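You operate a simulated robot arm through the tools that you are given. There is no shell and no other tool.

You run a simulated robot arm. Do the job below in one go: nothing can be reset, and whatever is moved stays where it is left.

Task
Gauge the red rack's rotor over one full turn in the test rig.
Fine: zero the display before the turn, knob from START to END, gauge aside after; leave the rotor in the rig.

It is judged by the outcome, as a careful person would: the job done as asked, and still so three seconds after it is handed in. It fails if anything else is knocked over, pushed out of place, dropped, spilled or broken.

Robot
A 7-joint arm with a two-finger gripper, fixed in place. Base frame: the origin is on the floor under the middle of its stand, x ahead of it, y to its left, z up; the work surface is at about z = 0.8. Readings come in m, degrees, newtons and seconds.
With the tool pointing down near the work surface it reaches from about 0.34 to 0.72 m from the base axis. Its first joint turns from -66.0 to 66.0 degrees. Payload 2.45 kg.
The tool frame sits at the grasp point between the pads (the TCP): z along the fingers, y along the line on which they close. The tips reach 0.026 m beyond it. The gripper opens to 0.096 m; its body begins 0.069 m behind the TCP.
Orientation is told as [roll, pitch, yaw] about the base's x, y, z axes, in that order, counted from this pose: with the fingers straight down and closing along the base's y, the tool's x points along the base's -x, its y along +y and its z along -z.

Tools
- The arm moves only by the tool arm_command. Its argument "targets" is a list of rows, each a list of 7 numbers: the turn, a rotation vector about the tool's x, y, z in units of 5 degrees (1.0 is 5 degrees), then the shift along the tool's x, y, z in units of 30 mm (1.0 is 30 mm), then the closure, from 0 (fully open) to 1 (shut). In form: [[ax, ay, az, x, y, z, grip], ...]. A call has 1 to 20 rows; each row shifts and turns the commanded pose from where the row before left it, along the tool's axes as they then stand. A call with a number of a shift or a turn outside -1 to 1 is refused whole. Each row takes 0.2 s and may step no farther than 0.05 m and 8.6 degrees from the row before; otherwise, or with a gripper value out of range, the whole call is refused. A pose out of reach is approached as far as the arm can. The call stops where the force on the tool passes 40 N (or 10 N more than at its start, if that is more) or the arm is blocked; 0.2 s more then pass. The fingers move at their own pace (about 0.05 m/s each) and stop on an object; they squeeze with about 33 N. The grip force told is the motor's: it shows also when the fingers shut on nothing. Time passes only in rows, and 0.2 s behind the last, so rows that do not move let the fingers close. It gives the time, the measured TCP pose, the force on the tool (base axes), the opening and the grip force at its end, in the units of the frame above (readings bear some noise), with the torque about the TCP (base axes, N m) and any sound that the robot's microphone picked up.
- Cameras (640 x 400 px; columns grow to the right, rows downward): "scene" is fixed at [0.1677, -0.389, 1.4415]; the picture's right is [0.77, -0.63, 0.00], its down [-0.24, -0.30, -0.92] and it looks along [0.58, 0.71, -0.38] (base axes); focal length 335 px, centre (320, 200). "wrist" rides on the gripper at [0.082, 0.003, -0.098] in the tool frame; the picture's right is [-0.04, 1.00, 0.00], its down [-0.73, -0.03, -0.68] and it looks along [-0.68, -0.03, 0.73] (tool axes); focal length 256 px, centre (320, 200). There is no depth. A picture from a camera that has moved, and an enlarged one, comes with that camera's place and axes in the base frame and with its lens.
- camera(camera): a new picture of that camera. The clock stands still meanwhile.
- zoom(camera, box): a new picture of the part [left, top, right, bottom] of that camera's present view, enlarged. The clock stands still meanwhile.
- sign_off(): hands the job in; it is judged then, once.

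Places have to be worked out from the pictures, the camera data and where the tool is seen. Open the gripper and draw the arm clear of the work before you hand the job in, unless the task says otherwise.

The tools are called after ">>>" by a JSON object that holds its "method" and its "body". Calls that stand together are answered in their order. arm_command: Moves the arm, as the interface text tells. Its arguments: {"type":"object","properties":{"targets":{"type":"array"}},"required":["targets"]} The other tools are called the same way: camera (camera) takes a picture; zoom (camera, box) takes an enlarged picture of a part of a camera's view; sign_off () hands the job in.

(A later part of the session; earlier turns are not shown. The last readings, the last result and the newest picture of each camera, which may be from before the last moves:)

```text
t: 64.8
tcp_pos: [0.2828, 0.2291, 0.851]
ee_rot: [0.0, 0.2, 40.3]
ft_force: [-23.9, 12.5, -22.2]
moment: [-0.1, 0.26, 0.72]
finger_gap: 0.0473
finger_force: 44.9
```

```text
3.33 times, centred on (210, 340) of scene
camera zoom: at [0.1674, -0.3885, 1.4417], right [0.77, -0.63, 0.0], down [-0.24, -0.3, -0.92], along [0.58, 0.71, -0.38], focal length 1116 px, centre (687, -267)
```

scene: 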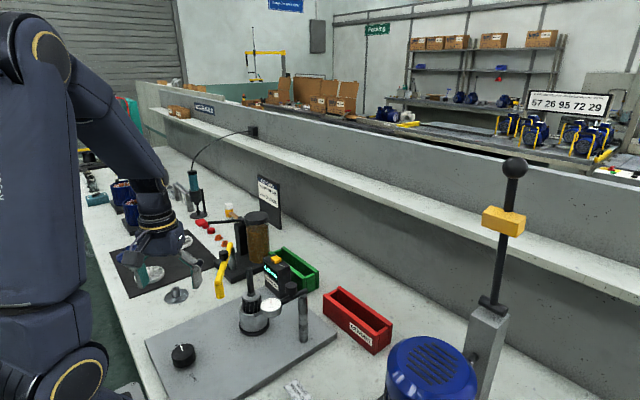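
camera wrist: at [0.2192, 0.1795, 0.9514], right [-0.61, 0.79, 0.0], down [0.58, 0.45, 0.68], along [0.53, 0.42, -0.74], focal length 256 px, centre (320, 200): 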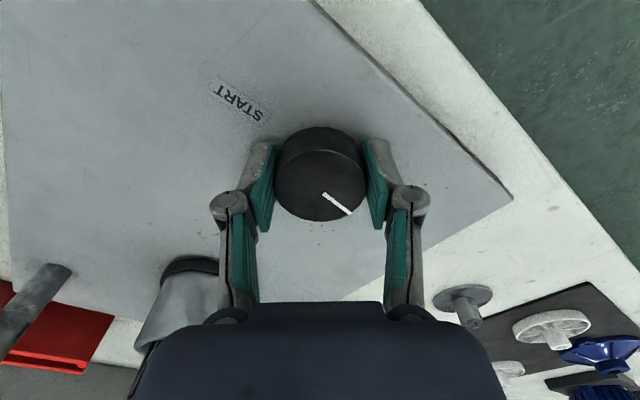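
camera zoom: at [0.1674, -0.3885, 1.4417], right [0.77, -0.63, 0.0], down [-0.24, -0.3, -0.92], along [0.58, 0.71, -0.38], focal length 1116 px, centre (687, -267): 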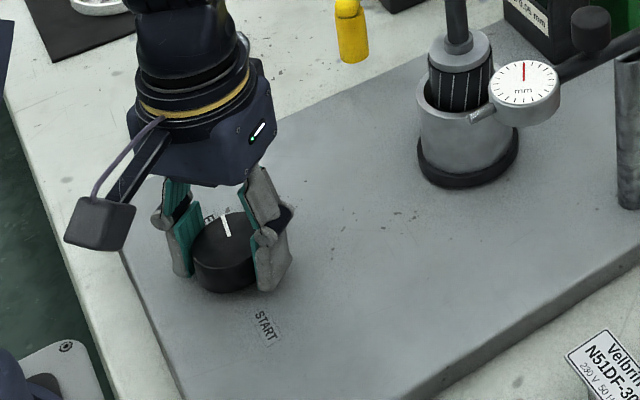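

On closing, the tool was pushed about 2 mm toward (−x, +y), so I was slightly off-centre. Turning clockwise raised 0.72 Nm without moving the mark, so END is a stop in that direction and the way back to START is counter-clockwise. I'll open and re-centre.

>>> {"method": "arm_command", "body": {"targets": [[0, 0, 0, 0, 0, 0, 0.5], [0, 0, 0, 0, 0, 0, 0], [0, 0, 0, 0, 0, 0, 0], [0, 0, 0, 0, 0, 0, 0]]}}

>>> {"method": "zoom", "body": {"camera": "wrist", "box": [200, 100, 440, 250]}}

```text
t: 65.8
tcp_pos: [0.2861, 0.2275, 0.852]
ee_rot: [-0.1, 0.0, 40.0]
ft_force: [0.4, -0.7, 0.1]
moment: [0.0, 0.0, 0.01]
finger_gap: 0.0961
finger_force: 0.1
```

```text
2.67 times, centred on (320, 175) of wrist
camera zoom: at [0.2211, 0.1794, 0.9515], right [-0.61, 0.79, 0.0], down [0.58, 0.45, 0.68], along [0.54, 0.42, -0.73], focal length 683 px, centre (320, 267)
```

zoom: 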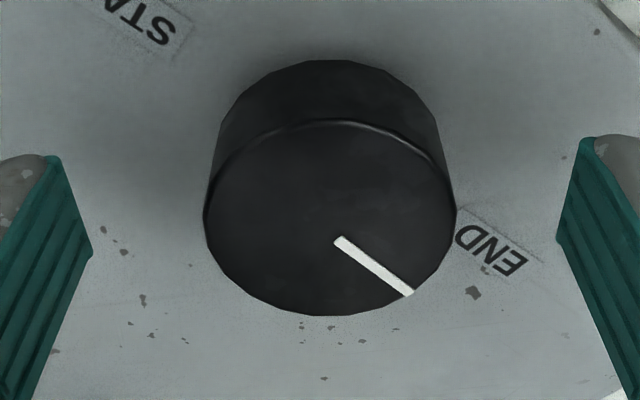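

The knob sits about 1.7 mm to the tool's +y. I'll correct that and swing the open gripper around to −50° so I can turn counter-clockwise.

>>> {"method": "arm_command", "body": {"targets": [[0, 0, 0, 0, 0.057, 0, 0], [0, 0, 1, 0, 0, 0, 0], [0, 0, 1, 0, 0, 0, 0], [0, 0, 1, 0, 0, 0, 0], [0, 0, 1, 0, 0, 0, 0], [0, 0, 1, 0, 0, 0, 0], [0, 0, 1, 0, 0, 0, 0], [0, 0, 1, 0, 0, 0, 0], [0, 0, 1, 0, 0, 0, 0], [0, 0, 1, 0, 0, 0, 0], [0, 0, 1, 0, 0, 0, 0], [0, 0, 1, 0, 0, 0, 0], [0, 0, 1, 0, 0, 0, 0], [0, 0, 1, 0, 0, 0, 0], [0, 0, 1, 0, 0, 0, 0], [0, 0, 1, 0, 0, 0, 0], [0, 0, 1, 0, 0, 0, 0], [0, 0, 1, 0, 0, 0, 0], [0, 0, 1, 0, 0, 0, 0], [0, 0, 0, 0, 0, 0, 0]]}}

>>> {"method": "camera", "body": {"camera": "wrist"}}

>>> {"method": "zoom", "body": {"camera": "wrist", "box": [200, 100, 440, 250]}}

>>> {"method": "camera", "body": {"camera": "scene"}}

```text
t: 70.0
tcp_pos: [0.2858, 0.2307, 0.8496]
ee_rot: [0.1, 0.1, -50.1]
ft_force: [-0.7, 0.0, 0.1]
moment: [0.01, -0.03, -0.02]
finger_gap: 0.0959
finger_force: 0.1
```

```text
taken
camera wrist: at [0.2346, 0.2958, 0.9503], right [0.79, 0.61, 0.0], down [0.45, -0.58, 0.68], along [0.41, -0.54, -0.73], focal length 256 px, centre (320, 200)
```

wrist: 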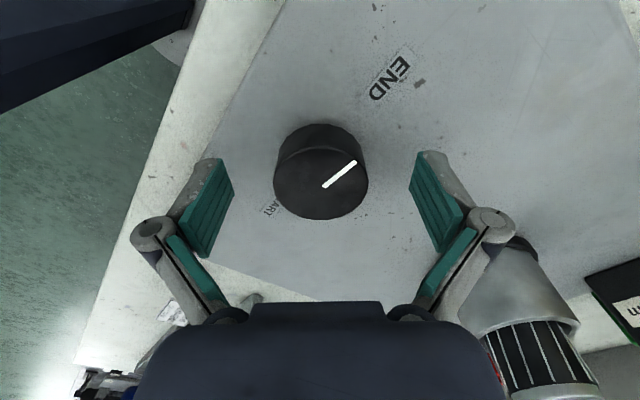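

```text
2.67 times, centred on (320, 175) of wrist
camera zoom: at [0.2346, 0.2958, 0.9503], right [0.79, 0.61, 0.0], down [0.45, -0.58, 0.68], along [0.41, -0.54, -0.73], focal length 683 px, centre (320, 267)
```

zoom: 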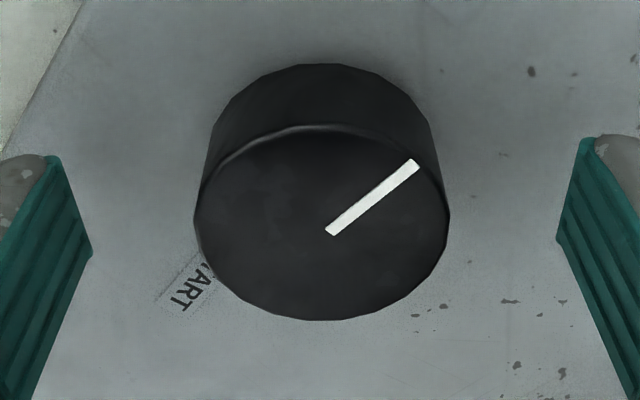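

```text
taken
```

scene: 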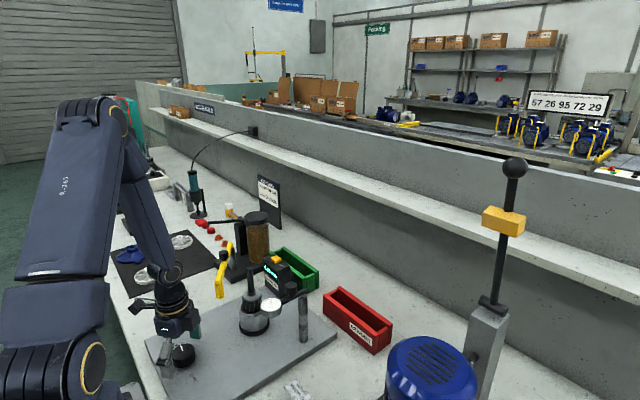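

The knob is centred in y now; I'll shift 0.8 mm in tool −x, close, and turn counter-clockwise by 10° as a test.

>>> {"method": "arm_command", "body": {"targets": [[0, 0, 0, -0.027, 0, 0, 0], [0, 0, 0, 0, 0, 0, 1], [0, 0, 0, 0, 0, 0, 1], [0, 0, 0, 0, 0, 0, 1], [0, 0, 0, 0, 0, 0, 1], [0, 0, 0, 0, 0, 0, 1]]}}

>>> {"method": "arm_command", "body": {"targets": [[0, 0, -0.5, 0, 0, 0, 1], [0, 0, -0.5, 0, 0, 0, 1], [0, 0, -0.5, 0, 0, 0, 1], [0, 0, -0.5, 0, 0, 0, 1], [0, 0, 0, 0, 0, 0, 1]]}}

>>> {"method": "zoom", "body": {"camera": "wrist", "box": [200, 100, 440, 250]}}

```text
t: 71.4
tcp_pos: [0.2857, 0.2293, 0.8517]
ee_rot: [0.0, 0.0, -50.0]
ft_force: [3.9, 2.5, 5.9]
moment: [0.02, -0.12, 0.06]
finger_gap: 0.0469
finger_force: 45.7
```

```text
t: 72.6
tcp_pos: [0.2856, 0.2294, 0.8508]
ee_rot: [0.1, 0.1, -39.8]
ft_force: [-2.4, 9.8, 8.1]
moment: [0.58, 0.46, 0.02]
finger_gap: 0.0465
finger_force: 44.8
```

```text
2.67 times, centred on (320, 175) of wrist
camera zoom: at [0.2246, 0.2857, 0.9505], right [0.67, 0.74, 0.0], down [0.54, -0.49, 0.68], along [0.5, -0.46, -0.73], focal length 683 px, centre (320, 267)
```

zoom: 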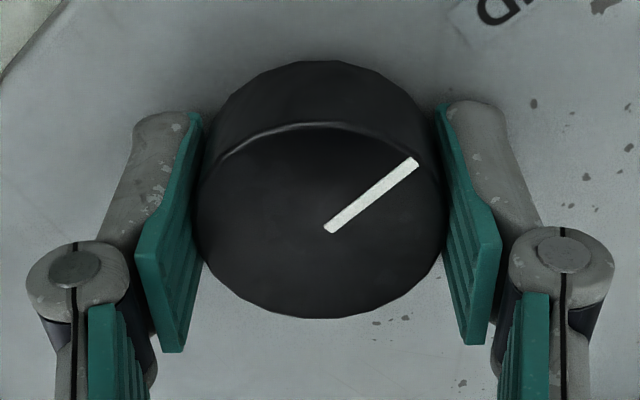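

The mark turned with the gripper at almost no torque, so counter-clockwise is the way to START. I'll continue another 90°.

>>> {"method": "arm_command", "body": {"targets": [[0, 0, -1, 0, 0, 0, 1], [0, 0, -1, 0, 0, 0, 1], [0, 0, -1, 0, 0, 0, 1], [0, 0, -1, 0, 0, 0, 1], [0, 0, -1, 0, 0, 0, 1], [0, 0, -1, 0, 0, 0, 1], [0, 0, -1, 0, 0, 0, 1], [0, 0, -1, 0, 0, 0, 1], [0, 0, -1, 0, 0, 0, 1], [0, 0, -1, 0, 0, 0, 1], [0, 0, -1, 0, 0, 0, 1], [0, 0, -1, 0, 0, 0, 1], [0, 0, -1, 0, 0, 0, 1], [0, 0, -1, 0, 0, 0, 1], [0, 0, -1, 0, 0, 0, 1], [0, 0, -1, 0, 0, 0, 1], [0, 0, -1, 0, 0, 0, 1], [0, 0, -1, 0, 0, 0, 1], [0, 0, 0, 0, 0, 0, 1]]}}

>>> {"method": "camera", "body": {"camera": "wrist"}}

>>> {"method": "zoom", "body": {"camera": "scene", "box": [130, 260, 290, 400]}}

```text
t: 75.3
tcp_pos: [0.2857, 0.2302, 0.8513]
ee_rot: [0.1, -0.1, 21.8]
ft_force: [2.1, 3.3, -7.1]
moment: [-0.3, 0.36, 0.0]
finger_gap: 0.0463
finger_force: 45.0
stopped in row 13: the force on the tool passed its limit at 41 N (the readings are from after the stop); the commanded pose is now the measured one
```

```text
taken
camera wrist: at [0.2088, 0.2039, 0.9511], right [-0.33, 0.94, 0.0], down [0.69, 0.24, 0.68], along [0.64, 0.23, -0.73], focal length 256 px, centre (320, 200)
```

wrist: 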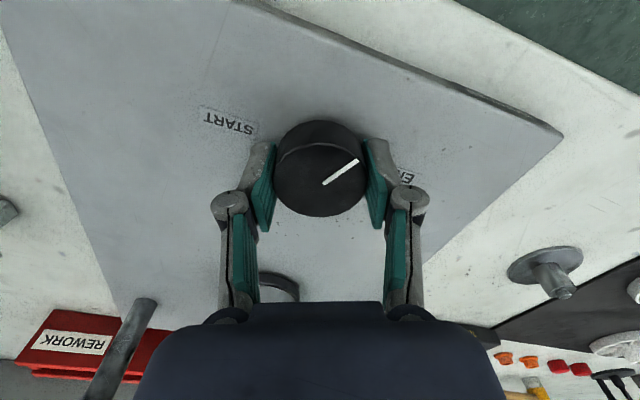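

```text
2.86 times, centred on (210, 330) of scene
camera zoom: at [0.1679, -0.3889, 1.4415], right [0.77, -0.63, 0.0], down [-0.24, -0.3, -0.92], along [0.58, 0.71, -0.38], focal length 956 px, centre (634, -171)
```

zoom: 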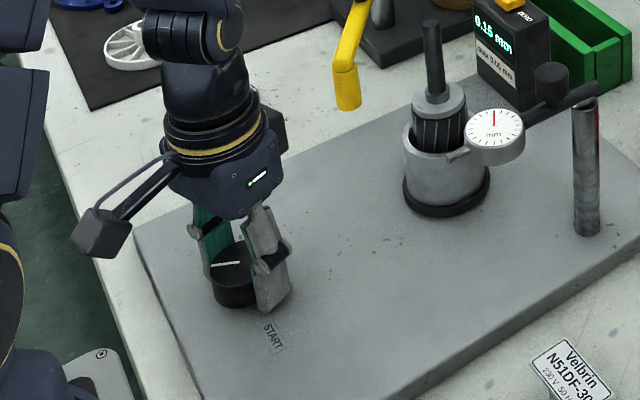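

The knob turned with the gripper to 72° in total; the stop came from sideways force of a slightly off-centre turn, not from torque. I'll open and close to relieve it and read the off-centre force.

>>> {"method": "arm_command", "body": {"targets": [[0, 0, 0, 0, 0, 0, 0.3], [0, 0, 0, 0, 0, 0, 0.3], [0, 0, 0, 0, 0, 0, 0.3]]}}

>>> {"method": "zoom", "body": {"camera": "wrist", "box": [200, 100, 440, 250]}}

>>> {"method": "zoom", "body": {"camera": "scene", "box": [230, 260, 310, 340]}}

```text
t: 76.1
tcp_pos: [0.2852, 0.2294, 0.8522]
ee_rot: [0.0, -0.1, 21.8]
ft_force: [-0.2, 0.2, 0.2]
moment: [-0.01, 0.04, 0.0]
finger_gap: 0.0671
finger_force: 0.2
```

```text
2.67 times, centred on (320, 175) of wrist
camera zoom: at [0.2085, 0.2036, 0.9513], right [-0.33, 0.94, 0.0], down [0.69, 0.24, 0.68], along [0.64, 0.23, -0.73], focal length 683 px, centre (320, 267)
```

zoom: 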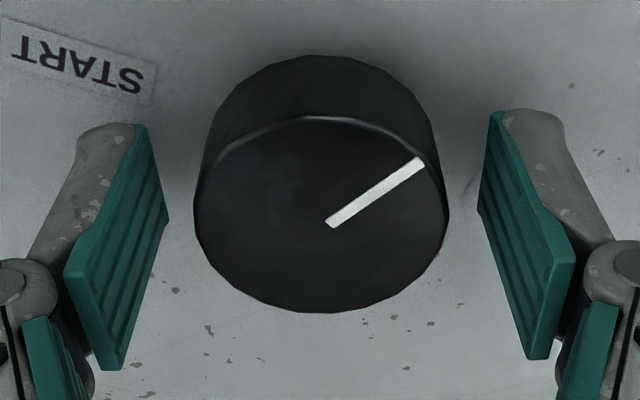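

```text
5.00 times, centred on (270, 300) of scene
camera zoom: at [0.1677, -0.389, 1.4415], right [0.77, -0.63, 0.0], down [-0.24, -0.3, -0.92], along [0.58, 0.71, -0.38], focal length 1674 px, centre (570, -300)
```

zoom: 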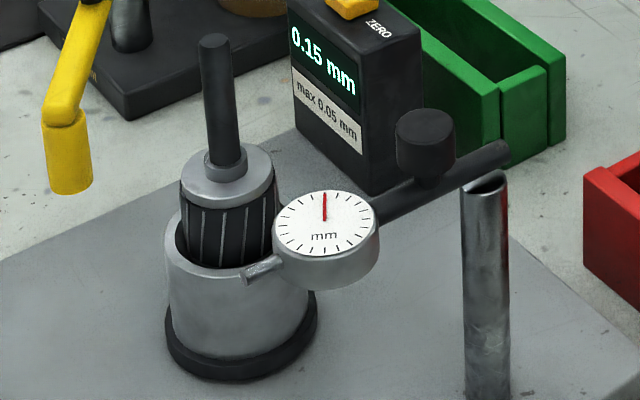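

Re-centred. I'll open, swing back to −50°, and check the centring again before the next grip.

>>> {"method": "arm_command", "body": {"targets": [[0, 0, 0.9, 0, 0, 0, 0], [0, 0, 0.96, 0, 0, 0, 0], [0, 0, 0.96, 0, 0, 0, 0], [0, 0, 0.96, 0, 0, 0, 0], [0, 0, 0.96, 0, 0, 0, 0], [0, 0, 0.96, 0, 0, 0, 0], [0, 0, 0.96, 0, 0, 0, 0], [0, 0, 0.96, 0, 0, 0, 0], [0, 0, 0.96, 0, 0, 0, 0], [0, 0, 0.96, 0, 0, 0, 0], [0, 0, 0.96, 0, 0, 0, 0], [0, 0, 0.96, 0, 0, 0, 0], [0, 0, 0.96, 0, 0, 0, 0], [0, 0, 0.96, 0, 0, 0, 0], [0, 0, 0.96, 0, 0, 0, 0], [0, 0, 0.96, 0, 0, 0, 0], [0, 0, 0, 0, 0, 0, 0]]}}

>>> {"method": "zoom", "body": {"camera": "wrist", "box": [200, 100, 440, 250]}}

```text
t: 79.7
tcp_pos: [0.2846, 0.2304, 0.8514]
ee_rot: [0.0, 0.0, -54.8]
ft_force: [0.1, 0.6, -0.8]
moment: [-0.02, -0.02, 0.0]
finger_gap: 0.0961
finger_force: 0.2
```

```text
2.67 times, centred on (320, 175) of wrist
camera zoom: at [0.2412, 0.2997, 0.951], right [0.84, 0.54, 0.0], down [0.4, -0.62, 0.68], along [0.37, -0.57, -0.73], focal length 683 px, centre (320, 267)
```

zoom: 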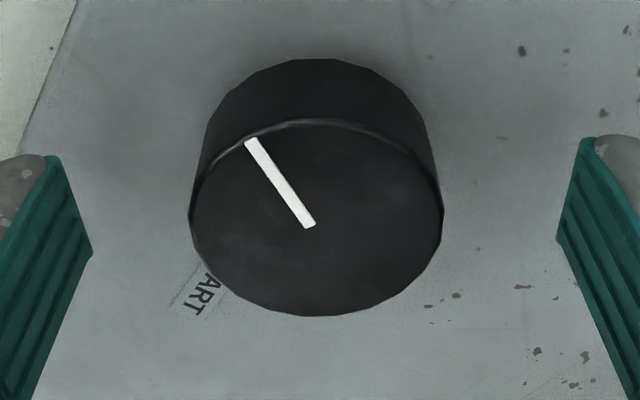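

The knob is 1 mm to the tool's −y here, and its mark is at about 155° (START is at 270°). I'll correct, grip, and turn counter-clockwise more slowly.

>>> {"method": "arm_command", "body": {"targets": [[0, 0, 0, 0, -0.036, 0, 0], [0, 0, 0, 0, 0, 0, 1], [0, 0, 0, 0, 0, 0, 1], [0, 0, 0, 0, 0, 0, 1], [0, 0, 0, 0, 0, 0, 1], [0, 0, 0, 0, 0, 0, 1]]}}

>>> {"method": "arm_command", "body": {"targets": [[0, 0, -0.6, 0, 0, 0, 1], [0, 0, -0.6, 0, 0, 0, 1], [0, 0, -0.6, 0, 0, 0, 1], [0, 0, -0.6, 0, 0, 0, 1], [0, 0, -0.6, 0, 0, 0, 1], [0, 0, -0.6, 0, 0, 0, 1], [0, 0, -0.6, 0, 0, 0, 1], [0, 0, -0.6, 0, 0, 0, 1], [0, 0, -0.6, 0, 0, 0, 1], [0, 0, -0.6, 0, 0, 0, 1], [0, 0, -0.6, 0, 0, 0, 1], [0, 0, -0.6, 0, 0, 0, 1], [0, 0, -0.6, 0, 0, 0, 1], [0, 0, -0.6, 0, 0, 0, 1], [0, 0, -0.6, 0, 0, 0, 1], [0, 0, -0.6, 0, 0, 0, 1], [0, 0, -0.6, 0, 0, 0, 1], [0, 0, -0.6, 0, 0, 0, 1], [0, 0, 0, 0, 0, 0, 1]]}}

>>> {"method": "zoom", "body": {"camera": "wrist", "box": [200, 100, 440, 250]}}

```text
t: 81.1
tcp_pos: [0.2845, 0.2301, 0.8511]
ee_rot: [0.2, -0.1, -54.7]
ft_force: [3.2, 3.7, 5.7]
moment: [-0.04, -0.19, 0.02]
finger_gap: 0.0462
finger_force: 45.0
```

```text
t: 83.2
tcp_pos: [0.2845, 0.2306, 0.8502]
ee_rot: [0.1, 0.0, -27.0]
ft_force: [2.9, 4.1, -10.0]
moment: [0.33, 0.61, 0.04]
finger_gap: 0.0465
finger_force: 44.8
stopped in row 10: the force on the tool passed its limit at 40 N (the readings are from after the stop); the commanded pose is now the measured one
```

```text
2.67 times, centred on (320, 175) of wrist
camera zoom: at [0.2134, 0.2709, 0.951], right [0.49, 0.87, 0.0], down [0.64, -0.36, 0.68], along [0.59, -0.33, -0.73], focal length 683 px, centre (320, 267)
```

zoom: 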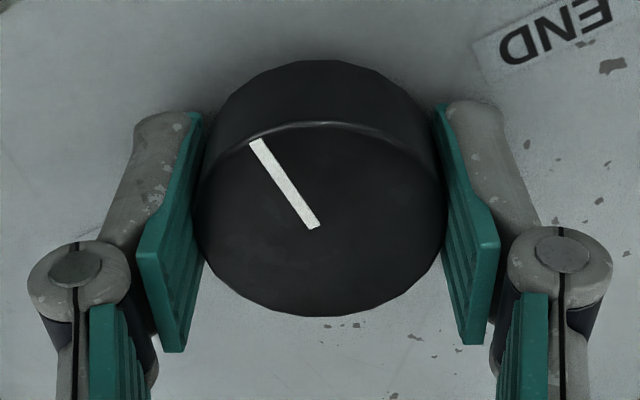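

It turned another 28° before the force limit, again without torque. I'll continue in shorter pieces to see which force builds up.

>>> {"method": "arm_command", "body": {"targets": [[0, 0, -0.5, 0, 0, 0, 1], [0, 0, -0.5, 0, 0, 0, 1], [0, 0, -0.5, 0, 0, 0, 1], [0, 0, -0.5, 0, 0, 0, 1]]}}

>>> {"method": "arm_command", "body": {"targets": [[0, 0, -0.5, 0, 0, 0, 1], [0, 0, -0.5, 0, 0, 0, 1], [0, 0, -0.5, 0, 0, 0, 1], [0, 0, -0.5, 0, 0, 0, 1]]}}

```text
t: 84.2
tcp_pos: [0.2839, 0.2306, 0.8507]
ee_rot: [0.1, -0.2, -16.9]
ft_force: [6.2, 10.7, -34.3]
moment: [-0.08, -0.66, 0.03]
finger_gap: 0.0466
finger_force: 45.0
```

```text
t: 84.8
tcp_pos: [0.2847, 0.2309, 0.8515]
ee_rot: [0.1, -0.1, -13.1]
ft_force: [1.2, 3.7, -9.1]
moment: [0.2, 0.52, -0.01]
finger_gap: 0.0464
finger_force: 45.4
stopped in row 2: the force on the tool passed its limit at 48 N (the readings are from after the stop); the commanded pose is now the measured one
```

The force that builds up is mainly vertical (−34 N per 10°), so the tool tends to rise against the knob as it turns. I'll try adding a slight downward feed while turning.

>>> {"method": "arm_command", "body": {"targets": [[0, 0, -0.5, 0, 0, 0.01, 1], [0, 0, -0.5, 0, 0, 0.01, 1]]}}

>>> {"method": "arm_command", "body": {"targets": [[0, 0, 0, 0, 0, 0, 1], [0, 0, 0, 0, 0, 0, 1]]}}

```text
t: 85.4
tcp_pos: [0.2847, 0.2302, 0.8512]
ee_rot: [0.2, -0.1, -8.1]
ft_force: [1.6, 0.7, 15.3]
moment: [-0.26, 0.36, -0.02]
finger_gap: 0.0458
finger_force: 44.5
```

```text
t: 86.0
tcp_pos: [0.2854, 0.2304, 0.851]
ee_rot: [0.2, -0.1, -8.1]
ft_force: [2.4, 1.3, 28.6]
moment: [0.02, 0.06, 0.0]
finger_gap: 0.0464
finger_force: 44.8
```

The vertical axis is very stiff, so now it's +28 N. I'll turn on without feed and watch it swing back.

>>> {"method": "arm_command", "body": {"targets": [[0, 0, -0.5, 0, 0, 0, 1], [0, 0, -0.5, 0, 0, 0, 1], [0, 0, -0.5, 0, 0, 0, 1], [0, 0, -0.5, 0, 0, 0, 1]]}}

```text
t: 87.0
tcp_pos: [0.2849, 0.2304, 0.8517]
ee_rot: [0.1, -0.1, 2.0]
ft_force: [2.7, 7.1, 6.0]
moment: [0.33, -0.62, -0.03]
finger_gap: 0.0464
finger_force: 44.2
```

It drifts about −22 N per 10°, so a tiny feed of 0.07 mm per row should balance it. I'll continue with that.

>>> {"method": "arm_command", "body": {"targets": [[0, 0, -0.5, 0, 0, 0.003, 1], [0, 0, -0.5, 0, 0, 0.003, 1], [0, 0, -0.5, 0, 0, 0.003, 1], [0, 0, -0.5, 0, 0, 0.003, 1], [0, 0, -0.5, 0, 0, 0.003, 1], [0, 0, -0.5, 0, 0, 0.003, 1]]}}

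```text
t: 88.4
tcp_pos: [0.2836, 0.23, 0.85]
ee_rot: [0.2, -0.2, 17.0]
ft_force: [3.1, 8.3, 30.5]
moment: [0.26, -0.05, -0.01]
finger_gap: 0.0462
finger_force: 44.8
```

Now a little too much feed (+30 N). I'll turn on without feed.

>>> {"method": "arm_command", "body": {"targets": [[0, 0, -0.5, 0, 0, -0.003, 1], [0, 0, -0.5, 0, 0, -0.003, 1], [0, 0, -0.5, 0, 0, 0, 1], [0, 0, -0.5, 0, 0, 0, 1], [0, 0, -0.5, 0, 0, 0, 1]]}}

>>> {"method": "zoom", "body": {"camera": "wrist", "box": [170, 60, 470, 250]}}

```text
t: 89.6
tcp_pos: [0.2854, 0.2284, 0.8497]
ee_rot: [0.0, 0.1, 29.5]
ft_force: [7.1, 10.8, -5.7]
moment: [-0.43, 0.65, -0.01]
finger_gap: 0.0466
finger_force: 44.8
```

```text
2.11 times, centred on (320, 155) of wrist
camera zoom: at [0.2118, 0.1936, 0.9496], right [-0.46, 0.89, 0.0], down [0.65, 0.34, 0.68], along [0.6, 0.31, -0.73], focal length 539 px, centre (320, 295)
```

zoom: 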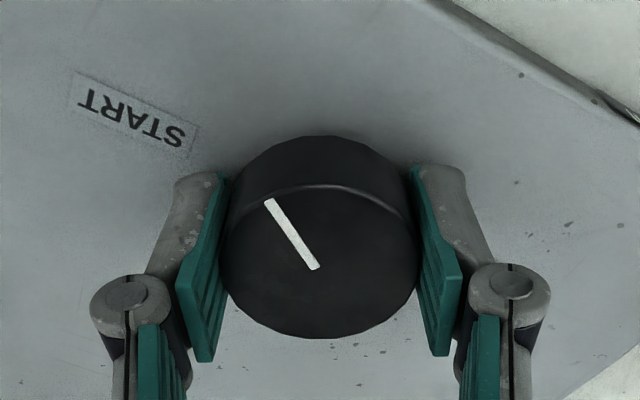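

The mark is about 30° from START. I'll continue counter-clockwise in two pieces, watching for the torque of a stop.

>>> {"method": "arm_command", "body": {"targets": [[0, 0, -0.5, 0, 0, 0.002, 1], [0, 0, -0.5, 0, 0, 0.002, 1], [0, 0, -0.5, 0, 0, 0.002, 1], [0, 0, -0.5, 0, 0, 0.002, 1], [0, 0, -0.5, 0, 0, 0.002, 1]]}}

>>> {"method": "arm_command", "body": {"targets": [[0, 0, -0.5, 0, 0, 0.001, 1], [0, 0, -0.5, 0, 0, 0.001, 1], [0, 0, -0.5, 0, 0, 0.001, 1]]}}

```text
t: 90.8
tcp_pos: [0.2844, 0.2304, 0.8498]
ee_rot: [0.0, -0.1, 42.0]
ft_force: [9.5, 0.8, 9.2]
moment: [-0.84, 0.61, 0.01]
finger_gap: 0.0462
finger_force: 45.0
```

```text
t: 91.6
tcp_pos: [0.2841, 0.2288, 0.8487]
ee_rot: [0.0, -0.1, 49.3]
ft_force: [9.5, 0.6, -16.7]
moment: [0.45, -0.53, -0.02]
finger_gap: 0.0461
finger_force: 44.6
```

>>> {"method": "arm_command", "body": {"targets": [[0, 0, -0.4, 0, 0, 0.006, 1], [0, 0, -0.4, 0, 0, 0.003, 1], [0, 0, -0.4, 0, 0, 0.003, 1]]}}

>>> {"method": "zoom", "body": {"camera": "wrist", "box": [170, 60, 470, 250]}}

```text
t: 92.4
tcp_pos: [0.2856, 0.2309, 0.8502]
ee_rot: [0.1, -0.2, 55.4]
ft_force: [8.2, 3.1, -22.1]
moment: [0.08, -0.37, -0.02]
finger_gap: 0.0461
finger_force: 45.0
```

```text
2.11 times, centred on (320, 155) of wrist
camera zoom: at [0.2357, 0.1651, 0.9496], right [-0.8, 0.6, 0.0], down [0.44, 0.59, 0.68], along [0.41, 0.54, -0.73], focal length 539 px, centre (320, 295)
```

zoom: 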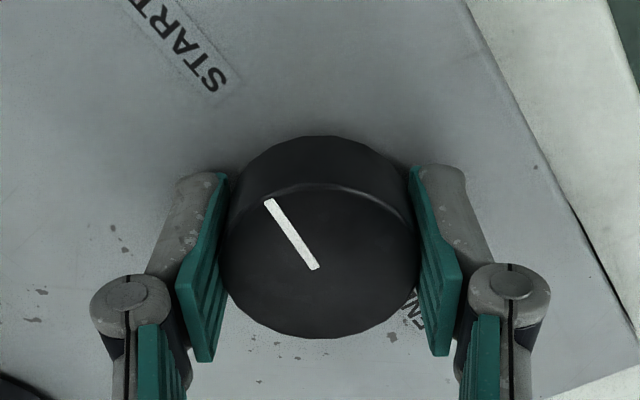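

The mark nearly points at START. I'll go on in 1.5–2° steps until I feel a stop.

>>> {"method": "arm_command", "body": {"targets": [[0, 0, -0.4, 0, 0, 0.012, 1], [0, 0, -0.4, 0, 0, 0.003, 1]]}}

>>> {"method": "arm_command", "body": {"targets": [[0, 0, -0.4, 0, 0, 0.003, 1], [0, 0, -0.4, 0, 0, 0.003, 1]]}}

```text
t: 93.0
tcp_pos: [0.2839, 0.2295, 0.851]
ee_rot: [0.0, 0.0, 59.4]
ft_force: [9.4, -3.1, -19.9]
moment: [0.95, -0.75, 0.0]
finger_gap: 0.0463
finger_force: 44.9
```

```text
t: 93.6
tcp_pos: [0.2845, 0.2288, 0.8489]
ee_rot: [-0.2, 0.1, 63.3]
ft_force: [17.3, -8.7, -20.7]
moment: [0.64, -0.77, -0.04]
finger_gap: 0.0461
finger_force: 44.6
```

>>> {"method": "zoom", "body": {"camera": "wrist", "box": [170, 60, 470, 250]}}

>>> {"method": "zoom", "body": {"camera": "scene", "box": [130, 280, 250, 400]}}

```text
2.11 times, centred on (320, 155) of wrist
camera zoom: at [0.245, 0.1592, 0.9497], right [-0.87, 0.48, 0.0], down [0.35, 0.64, 0.68], along [0.33, 0.59, -0.73], focal length 539 px, centre (320, 295)
```

zoom: 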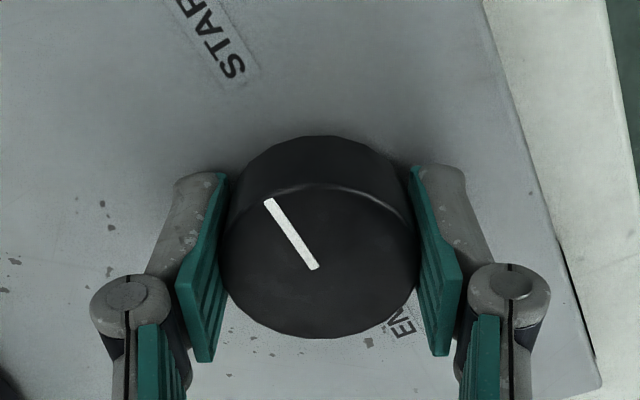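

```text
3.33 times, centred on (190, 340) of scene
camera zoom: at [0.1683, -0.3891, 1.4414], right [0.77, -0.63, 0.0], down [-0.24, -0.3, -0.92], along [0.58, 0.71, -0.38], focal length 1116 px, centre (753, -267)
```

zoom: 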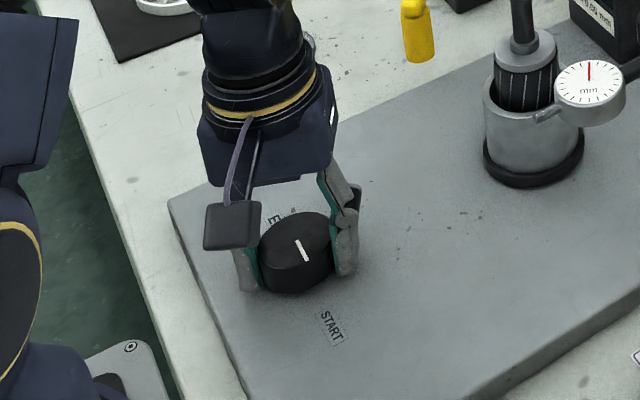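

The mark now points along −y, right at START (about 270°). I'll relieve the side forces by re-gripping, then nudge a few degrees to find out whether there's a stop.

>>> {"method": "arm_command", "body": {"targets": [[0, 0, 0, 0, 0, 0, 0.4], [0, 0, 0, 0, 0, 0, 0.4], [0, 0, 0, 0, 0, 0, 0.4]]}}

>>> {"method": "zoom", "body": {"camera": "wrist", "box": [200, 60, 440, 250]}}

```text
t: 94.4
tcp_pos: [0.283, 0.2314, 0.8498]
ee_rot: [0.0, -0.2, 63.5]
ft_force: [0.7, 0.5, 0.8]
moment: [-0.01, 0.0, 0.0]
finger_gap: 0.0577
finger_force: 0.0
```

```text
2.11 times, centred on (320, 155) of wrist
camera zoom: at [0.244, 0.1599, 0.9499], right [-0.88, 0.48, 0.0], down [0.35, 0.64, 0.68], along [0.33, 0.6, -0.73], focal length 539 px, centre (320, 295)
```

zoom: 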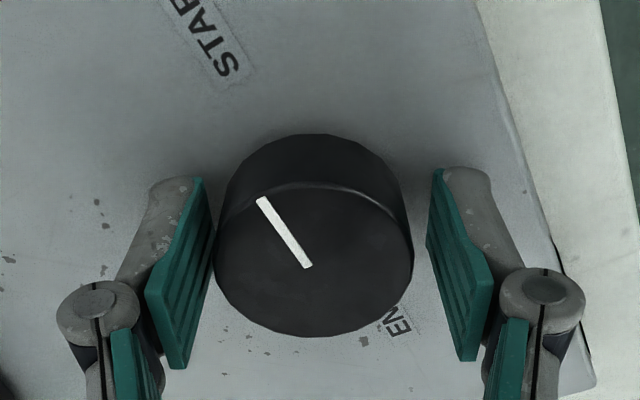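

The knob is about 1.9 mm to the tool's −y. I'll correct that, re-grip, and nudge 4° further to feel for the stop.

>>> {"method": "arm_command", "body": {"targets": [[0, 0, 0, 0, -0.063, 0, 0.4], [0, 0, 0, 0, 0, 0, 1], [0, 0, 0, 0, 0, 0, 1], [0, 0, 0, 0, 0, 0, 1]]}}

>>> {"method": "arm_command", "body": {"targets": [[0, 0, -0.4, 0, 0, 0, 1], [0, 0, -0.4, 0, 0, 0, 1]]}}

>>> {"method": "zoom", "body": {"camera": "wrist", "box": [200, 60, 440, 250]}}

```text
t: 95.4
tcp_pos: [0.285, 0.2301, 0.85]
ee_rot: [0.1, -0.2, 63.5]
ft_force: [-15.5, 7.7, 9.6]
moment: [-0.04, 0.59, 0.0]
finger_gap: 0.0466
finger_force: 45.1
```

```text
t: 96.0
tcp_pos: [0.2859, 0.2311, 0.8502]
ee_rot: [0.0, -0.2, 67.3]
ft_force: [-19.3, 18.2, -5.8]
moment: [0.22, 0.26, -1.22]
finger_gap: 0.0461
finger_force: 44.5
```

```text
2.11 times, centred on (320, 155) of wrist
camera zoom: at [0.251, 0.1575, 0.9493], right [-0.91, 0.42, 0.0], down [0.31, 0.66, 0.68], along [0.29, 0.62, -0.73], focal length 539 px, centre (320, 295)
```

zoom: 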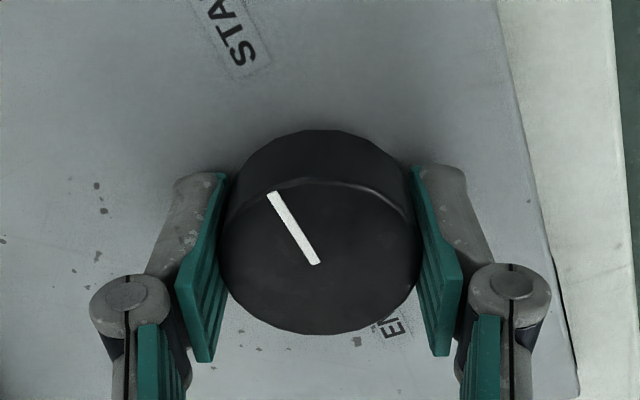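

Torque of −1.2 Nm appeared: the knob is at its START stop. I'll open, rise clear, turn the gripper back to neutral, and move over to view the gauge.

>>> {"method": "arm_command", "body": {"targets": [[0, 0, 0, 0, 0, 0, 0.5], [0, 0, 0, 0, 0, 0, 0], [0, 0, 0, 0, 0, 0, 0], [0, 0, 0, 0, 0, -0.5, 0], [0, 0, 0, 0, 0, -0.9, 0], [0, 0, 0, 0, 0, -1, 0], [0, 0, 0, 0, 0, -1, 0], [0, 0, 0, 0, 0, -1, 0], [0, 0, 0, 0, 0, -1, 0], [0, 0, 0, 0, 0, -1, 0], [0, 0, 0, 0, 0, -1, 0], [0, 0, 0, 0, 0, -1, 0], [0, 0, 0, 0, 0, 0, 0]]}}

>>> {"method": "arm_command", "body": {"targets": [[0, 0, 0.96, 0, 0, 0, 0], [0, 0, 0.96, 0, 0, 0, 0], [0, 0, 0.96, 0, 0, 0, 0], [0, 0, 0.96, 0, 0, 0, 0], [0, 0, 0.96, 0, 0, 0, 0], [0, 0, 0.96, 0, 0, 0, 0], [0, 0, 0.96, 0, 0, 0, 0], [0, 0, 0.96, 0, 0, 0, 0], [0, 0, 0.96, 0, 0, 0, 0], [0, 0, 0.96, 0, 0, 0, 0], [0, 0, 0.96, 0, 0, 0, 0], [0, 0, 0.96, 0, 0, 0, 0], [0, 0, 0.96, 0, 0, 0, 0], [0, 0, 0.96, 0, 0, 0, 0], [0, 0, 0, 0, 0, 0, 0]]}}

>>> {"method": "camera", "body": {"camera": "wrist"}}

>>> {"method": "zoom", "body": {"camera": "scene", "box": [130, 240, 350, 400]}}

```text
t: 98.8
tcp_pos: [0.2895, 0.2281, 1.1016]
ee_rot: [-0.1, -0.1, 67.4]
ft_force: [0.4, 0.8, 0.1]
moment: [0.0, 0.02, 0.02]
finger_gap: 0.0958
finger_force: 0.0
```

```text
t: 102.0
tcp_pos: [0.2856, 0.2285, 1.1008]
ee_rot: [0.0, -0.1, 0.1]
ft_force: [0.1, 1.3, 0.4]
moment: [-0.02, -0.02, -0.01]
finger_gap: 0.0962
finger_force: 0.1
```

```text
taken
camera wrist: at [0.2042, 0.2324, 1.2006], right [0.04, 1.0, 0.0], down [0.73, -0.03, 0.68], along [0.68, -0.02, -0.73], focal length 256 px, centre (320, 200)
```

wrist: 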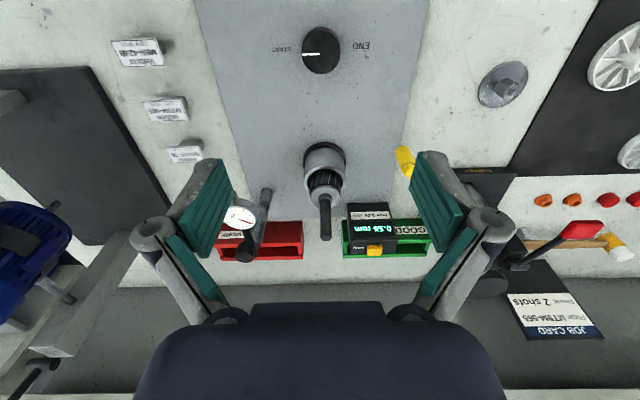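

```text
2.50 times, centred on (240, 320) of scene
camera zoom: at [0.1677, -0.389, 1.4415], right [0.77, -0.63, 0.0], down [-0.24, -0.3, -0.92], along [0.58, 0.71, -0.38], focal length 837 px, centre (520, -100)
```

zoom: 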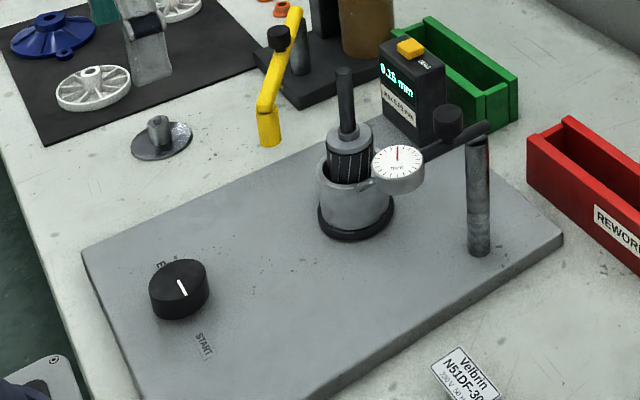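

The knob's mark is at START. Now I'll check the display and the gauge details.

>>> {"method": "zoom", "body": {"camera": "wrist", "box": [200, 130, 440, 280]}}

>>> {"method": "zoom", "body": {"camera": "scene", "box": [240, 245, 340, 345]}}

```text
2.67 times, centred on (320, 205) of wrist
camera zoom: at [0.2042, 0.2324, 1.2006], right [0.04, 1.0, 0.0], down [0.73, -0.03, 0.68], along [0.68, -0.02, -0.73], focal length 683 px, centre (320, 187)
```

zoom: 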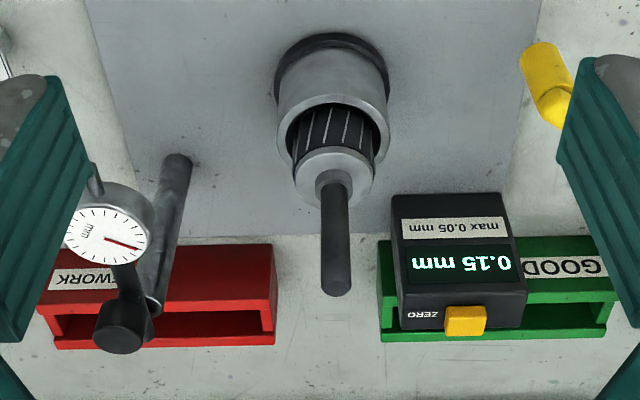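

```text
4.00 times, centred on (290, 295) of scene
camera zoom: at [0.1677, -0.389, 1.4415], right [0.77, -0.63, 0.0], down [-0.24, -0.3, -0.92], along [0.58, 0.71, -0.38], focal length 1339 px, centre (440, -180)
```

zoom: 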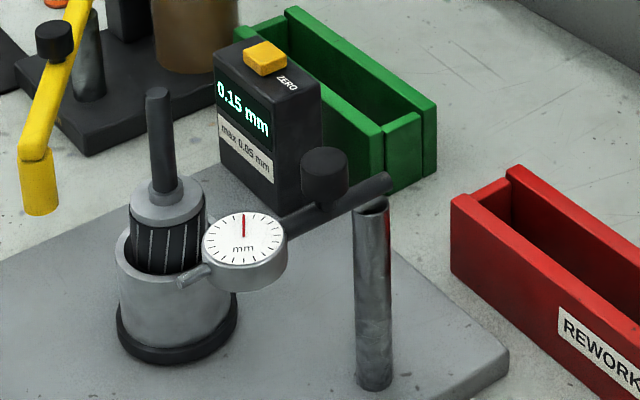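

I'll move over to look at the gauge closely from above.

>>> {"method": "arm_command", "body": {"targets": [[0, 0, 0, -0.76, -0.757, -0.2, 0], [0, 0, 0, -0.76, -0.757, -0.2, 0], [0, 0, 0, -0.76, -0.757, -0.2, 0], [0, 0, 0, -0.76, -0.757, -0.2, 0], [0, 0, 0, -0.76, -0.757, -0.2, 0], [0, 0, 0, 0, 0, 0, 0]]}}

>>> {"method": "camera", "body": {"camera": "wrist"}}

>>> {"method": "zoom", "body": {"camera": "wrist", "box": [250, 90, 410, 210]}}

```text
t: 103.4
tcp_pos: [0.3997, 0.1149, 1.1306]
ee_rot: [0.0, 0.0, 0.2]
ft_force: [0.1, -0.1, 0.2]
moment: [-0.01, -0.04, -0.04]
finger_gap: 0.096
finger_force: 0.1
```

```text
taken
camera wrist: at [0.3192, 0.1187, 1.2305], right [0.04, 1.0, 0.0], down [0.73, -0.03, 0.68], along [0.68, -0.02, -0.73], focal length 256 px, centre (320, 200)
```

wrist: 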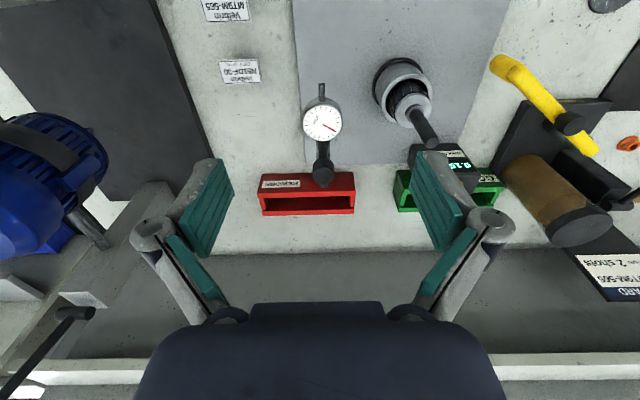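

```text
3.33 times, centred on (330, 150) of wrist
camera zoom: at [0.3192, 0.1187, 1.2305], right [0.04, 1.0, 0.0], down [0.73, -0.03, 0.68], along [0.68, -0.02, -0.73], focal length 853 px, centre (287, 367)
```

zoom: 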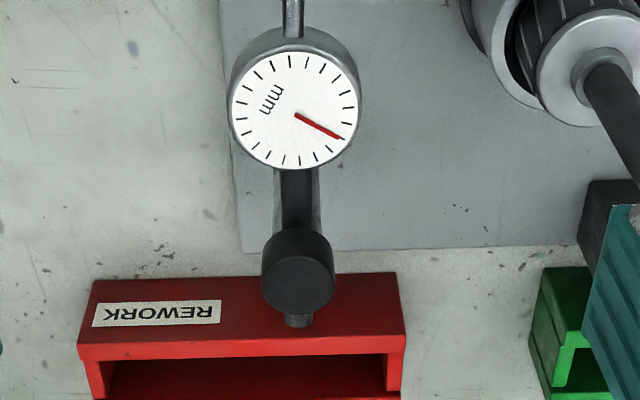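

The gauge's handle (25 mm across, top z≈0.99) is at about (0.495, 0.115), on an arm that pivots on the post at (0.527, 0.112). The probe tip is at radius ≈0.12. I'll come above the handle.

>>> {"method": "arm_command", "body": {"targets": [[0, 0, 0, -0.79, 0, 0.55, 0], [0, 0, 0, -0.79, 0, 0.55, 0], [0, 0, 0, -0.79, 0, 0.55, 0], [0, 0, 0, -0.79, 0, 0.55, 0], [0, 0, 0, 0, 0, 0, 0]]}}

>>> {"method": "camera", "body": {"camera": "wrist"}}

>>> {"method": "zoom", "body": {"camera": "wrist", "box": [240, 60, 400, 180]}}

>>> {"method": "zoom", "body": {"camera": "scene", "box": [230, 200, 350, 340]}}

```text
t: 104.6
tcp_pos: [0.4957, 0.1167, 1.0661]
ee_rot: [-0.1, -0.1, 0.2]
ft_force: [0.2, 1.0, -0.1]
moment: [-0.02, 0.0, -0.03]
finger_gap: 0.0961
finger_force: 0.1
```

```text
taken
camera wrist: at [0.4135, 0.12, 1.1655], right [0.04, 1.0, 0.0], down [0.73, -0.03, 0.68], along [0.68, -0.02, -0.73], focal length 256 px, centre (320, 200)
```

wrist: 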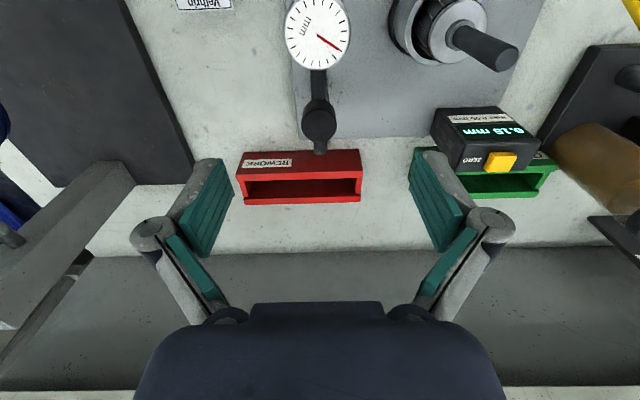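

```text
3.33 times, centred on (320, 120) of wrist
camera zoom: at [0.4135, 0.12, 1.1655], right [0.04, 1.0, 0.0], down [0.73, -0.03, 0.68], along [0.68, -0.02, -0.73], focal length 853 px, centre (320, 467)
```

zoom: 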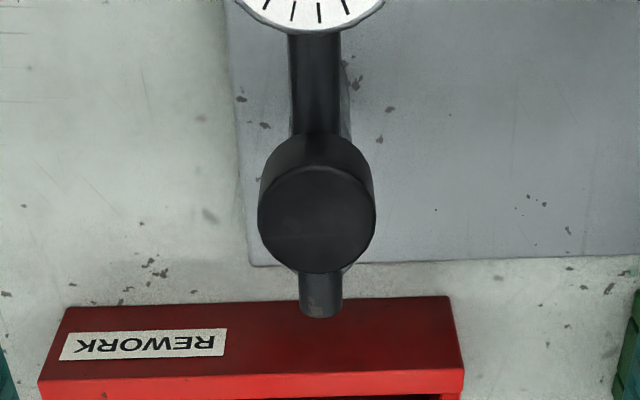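

```text
2.86 times, centred on (290, 270) of scene
camera zoom: at [0.1678, -0.389, 1.4415], right [0.77, -0.63, 0.0], down [-0.24, -0.3, -0.92], along [0.58, 0.71, -0.38], focal length 956 px, centre (406, 0)
```

zoom: 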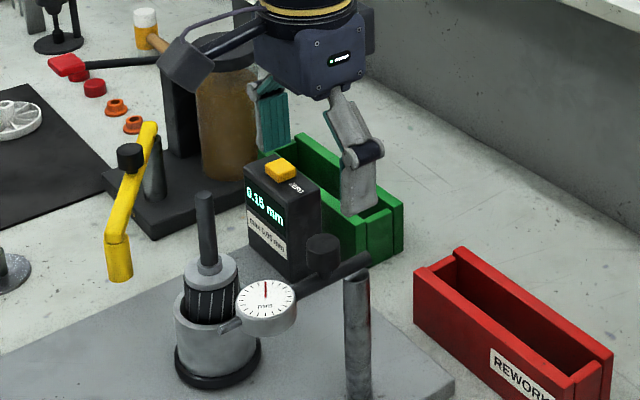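

The handle is at about (0.499, 0.1145), with its top at z≈0.992. I'll shift 4.5 mm in +x, lower around it, and check before closing.

>>> {"method": "arm_command", "body": {"targets": [[0, 0, 0, -0.15, -0.03, 0, 0], [0, 0, 0, 0, 0, 0.7, 0], [0, 0, 0, 0, 0, 0.7, 0], [0, 0, 0, 0, 0, 0.7, 0], [0, 0, 0, 0, 0, 0.5, 0], [0, 0, 0, 0, 0, 0, 0]]}}

>>> {"method": "camera", "body": {"camera": "wrist"}}

>>> {"method": "zoom", "body": {"camera": "scene", "box": [250, 230, 330, 330]}}

```text
t: 106.0
tcp_pos: [0.5016, 0.1158, 0.9892]
ee_rot: [0.0, -0.1, 0.1]
ft_force: [0.7, 0.3, -0.4]
moment: [0.02, 0.01, 0.03]
finger_gap: 0.096
finger_force: 0.0
```

```text
taken
camera wrist: at [0.4194, 0.1197, 1.0882], right [0.04, 1.0, 0.0], down [0.73, -0.03, 0.68], along [0.68, -0.02, -0.73], focal length 256 px, centre (320, 200)
```

wrist: 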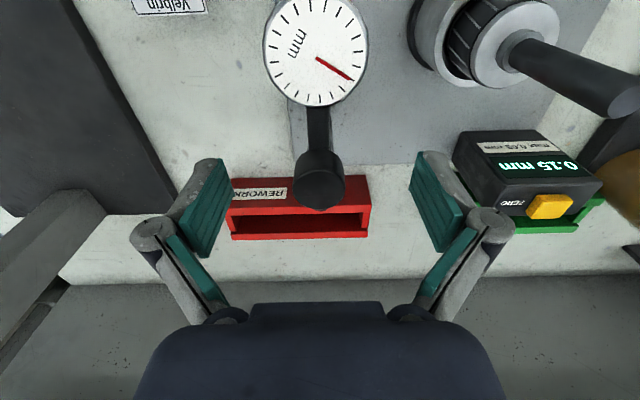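

```text
4.00 times, centred on (290, 280) of scene
camera zoom: at [0.1677, -0.389, 1.4415], right [0.77, -0.63, 0.0], down [-0.24, -0.3, -0.92], along [0.58, 0.71, -0.38], focal length 1339 px, centre (440, -120)
```

zoom: 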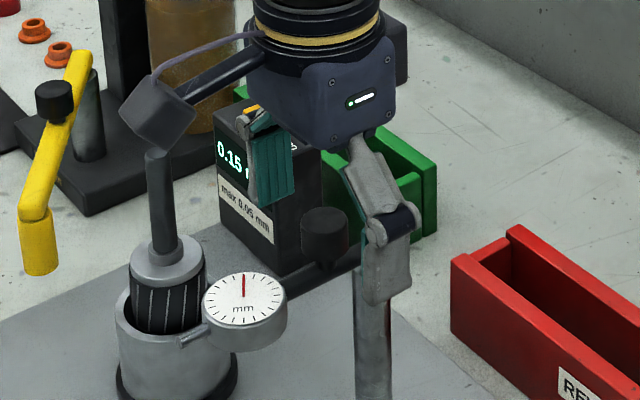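

The handle is centred between the pads. I'll close on it.

>>> {"method": "arm_command", "body": {"targets": [[0, 0, 0, 0, 0, 0, 1], [0, 0, 0, 0, 0, 0, 1], [0, 0, 0, 0, 0, 0, 1], [0, 0, 0, 0, 0, 0, 1], [0, 0, 0, 0, 0, 0, 1], [0, 0, 0, 0, 0, 0, 1]]}}

>>> {"method": "camera", "body": {"camera": "wrist"}}

```text
t: 107.4
tcp_pos: [0.5019, 0.1157, 0.9896]
ee_rot: [0.0, 0.0, 0.2]
ft_force: [-0.5, -2.5, 1.7]
moment: [0.0, 0.07, -0.01]
finger_gap: 0.0243
finger_force: 45.1
```

```text
taken
camera wrist: at [0.4194, 0.1195, 1.0885], right [0.04, 1.0, 0.0], down [0.73, -0.03, 0.68], along [0.68, -0.02, -0.73], focal length 256 px, centre (320, 200)
```

wrist: 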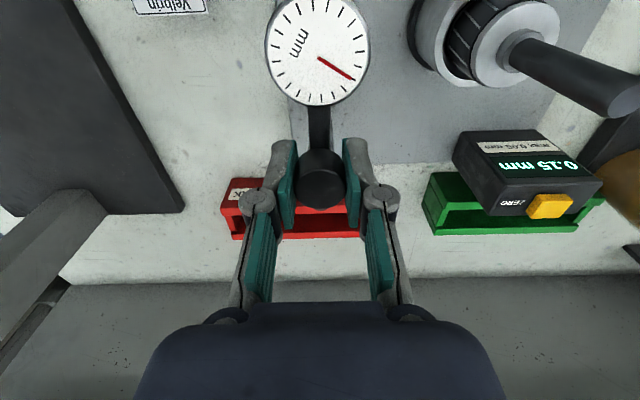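

The handle is held with little side force. I'll swing the arm about the post in small arcs, 10° first, rotating the gripper with it and watching the forces.

>>> {"method": "arm_command", "body": {"targets": [[0, 0, 0.5, 0, 0.041, 0, 1], [0, 0, 0.5, 0, 0.041, 0, 1], [0, 0, 0.5, 0, 0.041, 0, 1], [0, 0, 0.5, 0, 0.041, 0, 1], [0, 0, 0, 0, 0, 0, 1]]}}

>>> {"method": "zoom", "body": {"camera": "scene", "box": [230, 230, 330, 350]}}

>>> {"method": "camera", "body": {"camera": "wrist"}}

```text
t: 108.6
tcp_pos: [0.5014, 0.1212, 0.9891]
ee_rot: [0.1, -0.3, -9.8]
ft_force: [5.3, -3.6, 15.2]
moment: [-0.03, 0.29, -0.06]
finger_gap: 0.0243
finger_force: 44.5
```

```text
3.33 times, centred on (280, 290) of scene
camera zoom: at [0.1676, -0.3891, 1.4414], right [0.77, -0.63, 0.0], down [-0.24, -0.3, -0.92], along [0.58, 0.71, -0.38], focal length 1116 px, centre (453, -100)
```

zoom: 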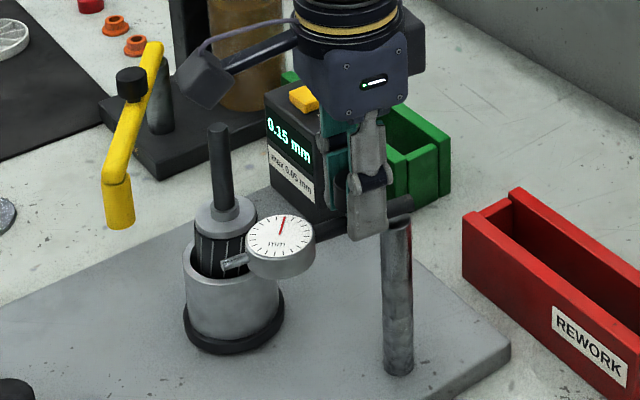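

```text
taken
camera wrist: at [0.4212, 0.1385, 1.0881], right [0.21, 0.98, 0.0], down [0.71, -0.16, 0.68], along [0.67, -0.14, -0.73], focal length 256 px, centre (320, 200)
```

wrist: 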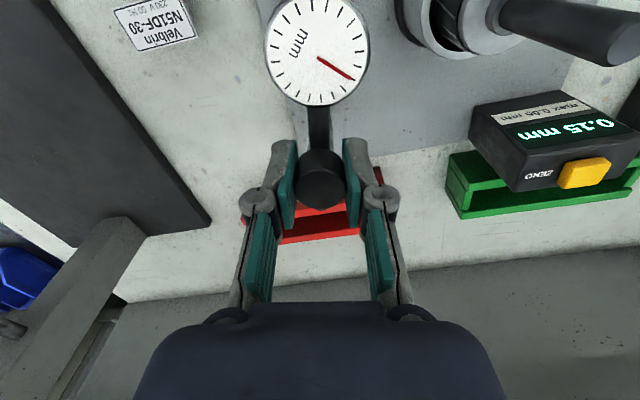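

The gauge swings with the gripper; forces are small apart from +15 N vertical drift. I'll continue with slight compensation, 10° at a time.

>>> {"method": "arm_command", "body": {"targets": [[0, 0, 0.5, -0.003, 0.041, -0.006, 1], [0, 0, 0.5, -0.003, 0.041, -0.004, 1], [0, 0, 0.5, -0.003, 0.041, -0.003, 1], [0, 0, 0.5, -0.003, 0.041, -0.003, 1], [0, 0, 0, 0, 0, 0, 1]]}}

```text
t: 109.8
tcp_pos: [0.5017, 0.1243, 0.9895]
ee_rot: [0.0, -0.2, -20.0]
ft_force: [17.7, -5.4, 9.4]
moment: [-0.33, -0.56, -0.05]
finger_gap: 0.0241
finger_force: 44.6
```

Force now pushes toward the post (18 N), so I'll shift 0.8 mm toward it before continuing.

>>> {"method": "arm_command", "body": {"targets": [[0, 0, 0, -0.027, 0, -0.003, 1], [0, 0, 0, 0, 0, 0, 1]]}}

```text
t: 110.4
tcp_pos: [0.5021, 0.1237, 0.9895]
ee_rot: [0.1, -0.2, -19.8]
ft_force: [11.1, -8.0, 13.2]
moment: [-0.35, -0.62, -0.09]
finger_gap: 0.0243
finger_force: 44.5
```

Still 13 N toward the post. I'll shift another 1.5 mm that way and re-read.

>>> {"method": "arm_command", "body": {"targets": [[0, 0, 0, -0.05, 0.01, -0.004, 1], [0, 0, 0, 0, 0, 0, 1]]}}

>>> {"method": "camera", "body": {"camera": "wrist"}}

>>> {"method": "zoom", "body": {"camera": "scene", "box": [240, 240, 330, 350]}}

```text
t: 111.0
tcp_pos: [0.5024, 0.1245, 0.9898]
ee_rot: [0.0, 0.2, -19.6]
ft_force: [-4.9, -4.5, 15.8]
moment: [-0.16, -0.11, -0.18]
finger_gap: 0.0243
finger_force: 45.0
```

```text
taken
camera wrist: at [0.4268, 0.1558, 1.0886], right [0.38, 0.93, 0.0], down [0.68, -0.28, 0.68], along [0.63, -0.25, -0.74], focal length 256 px, centre (320, 200)
```

wrist: 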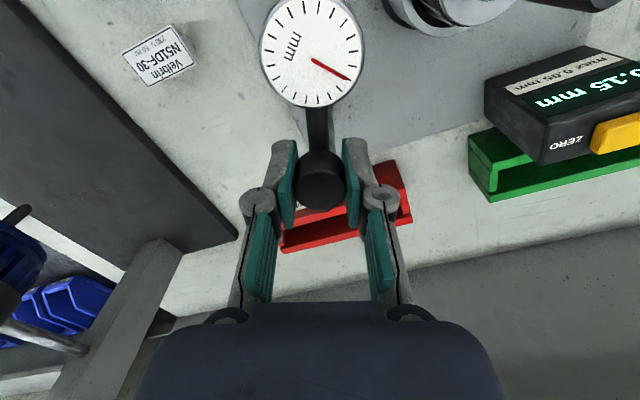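

```text
3.64 times, centred on (285, 295) of scene
camera zoom: at [0.1673, -0.3892, 1.4415], right [0.77, -0.63, 0.0], down [-0.24, -0.3, -0.92], along [0.59, 0.71, -0.38], focal length 1217 px, centre (447, -146)
```

zoom: 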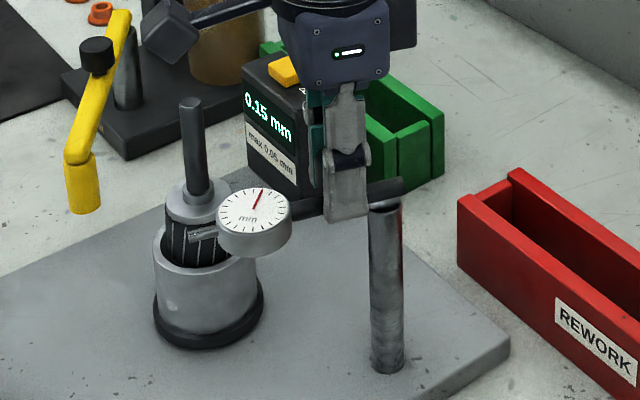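

Forces are balanced now (vertical +16 N aside). The arm has swung about 17°, so the pivot radius is nearer 34 mm. I'll continue 10° with that radius and raise slightly.

>>> {"method": "arm_command", "body": {"targets": [[0, 0, 0.4, -0.006, 0.05, -0.01, 1], [0, 0, 0.4, -0.006, 0.05, -0.004, 1], [0, 0, 0.4, -0.006, 0.05, -0.003, 1], [0, 0, 0.4, -0.006, 0.05, -0.003, 1], [0, 0, 0, 0, 0, 0, 1]]}}

```text
t: 112.2
tcp_pos: [0.5034, 0.1287, 0.9887]
ee_rot: [-0.2, 0.1, -27.8]
ft_force: [-25.0, -12.2, 13.5]
moment: [-0.28, -0.19, -0.6]
finger_gap: 0.0242
finger_force: 45.0
```

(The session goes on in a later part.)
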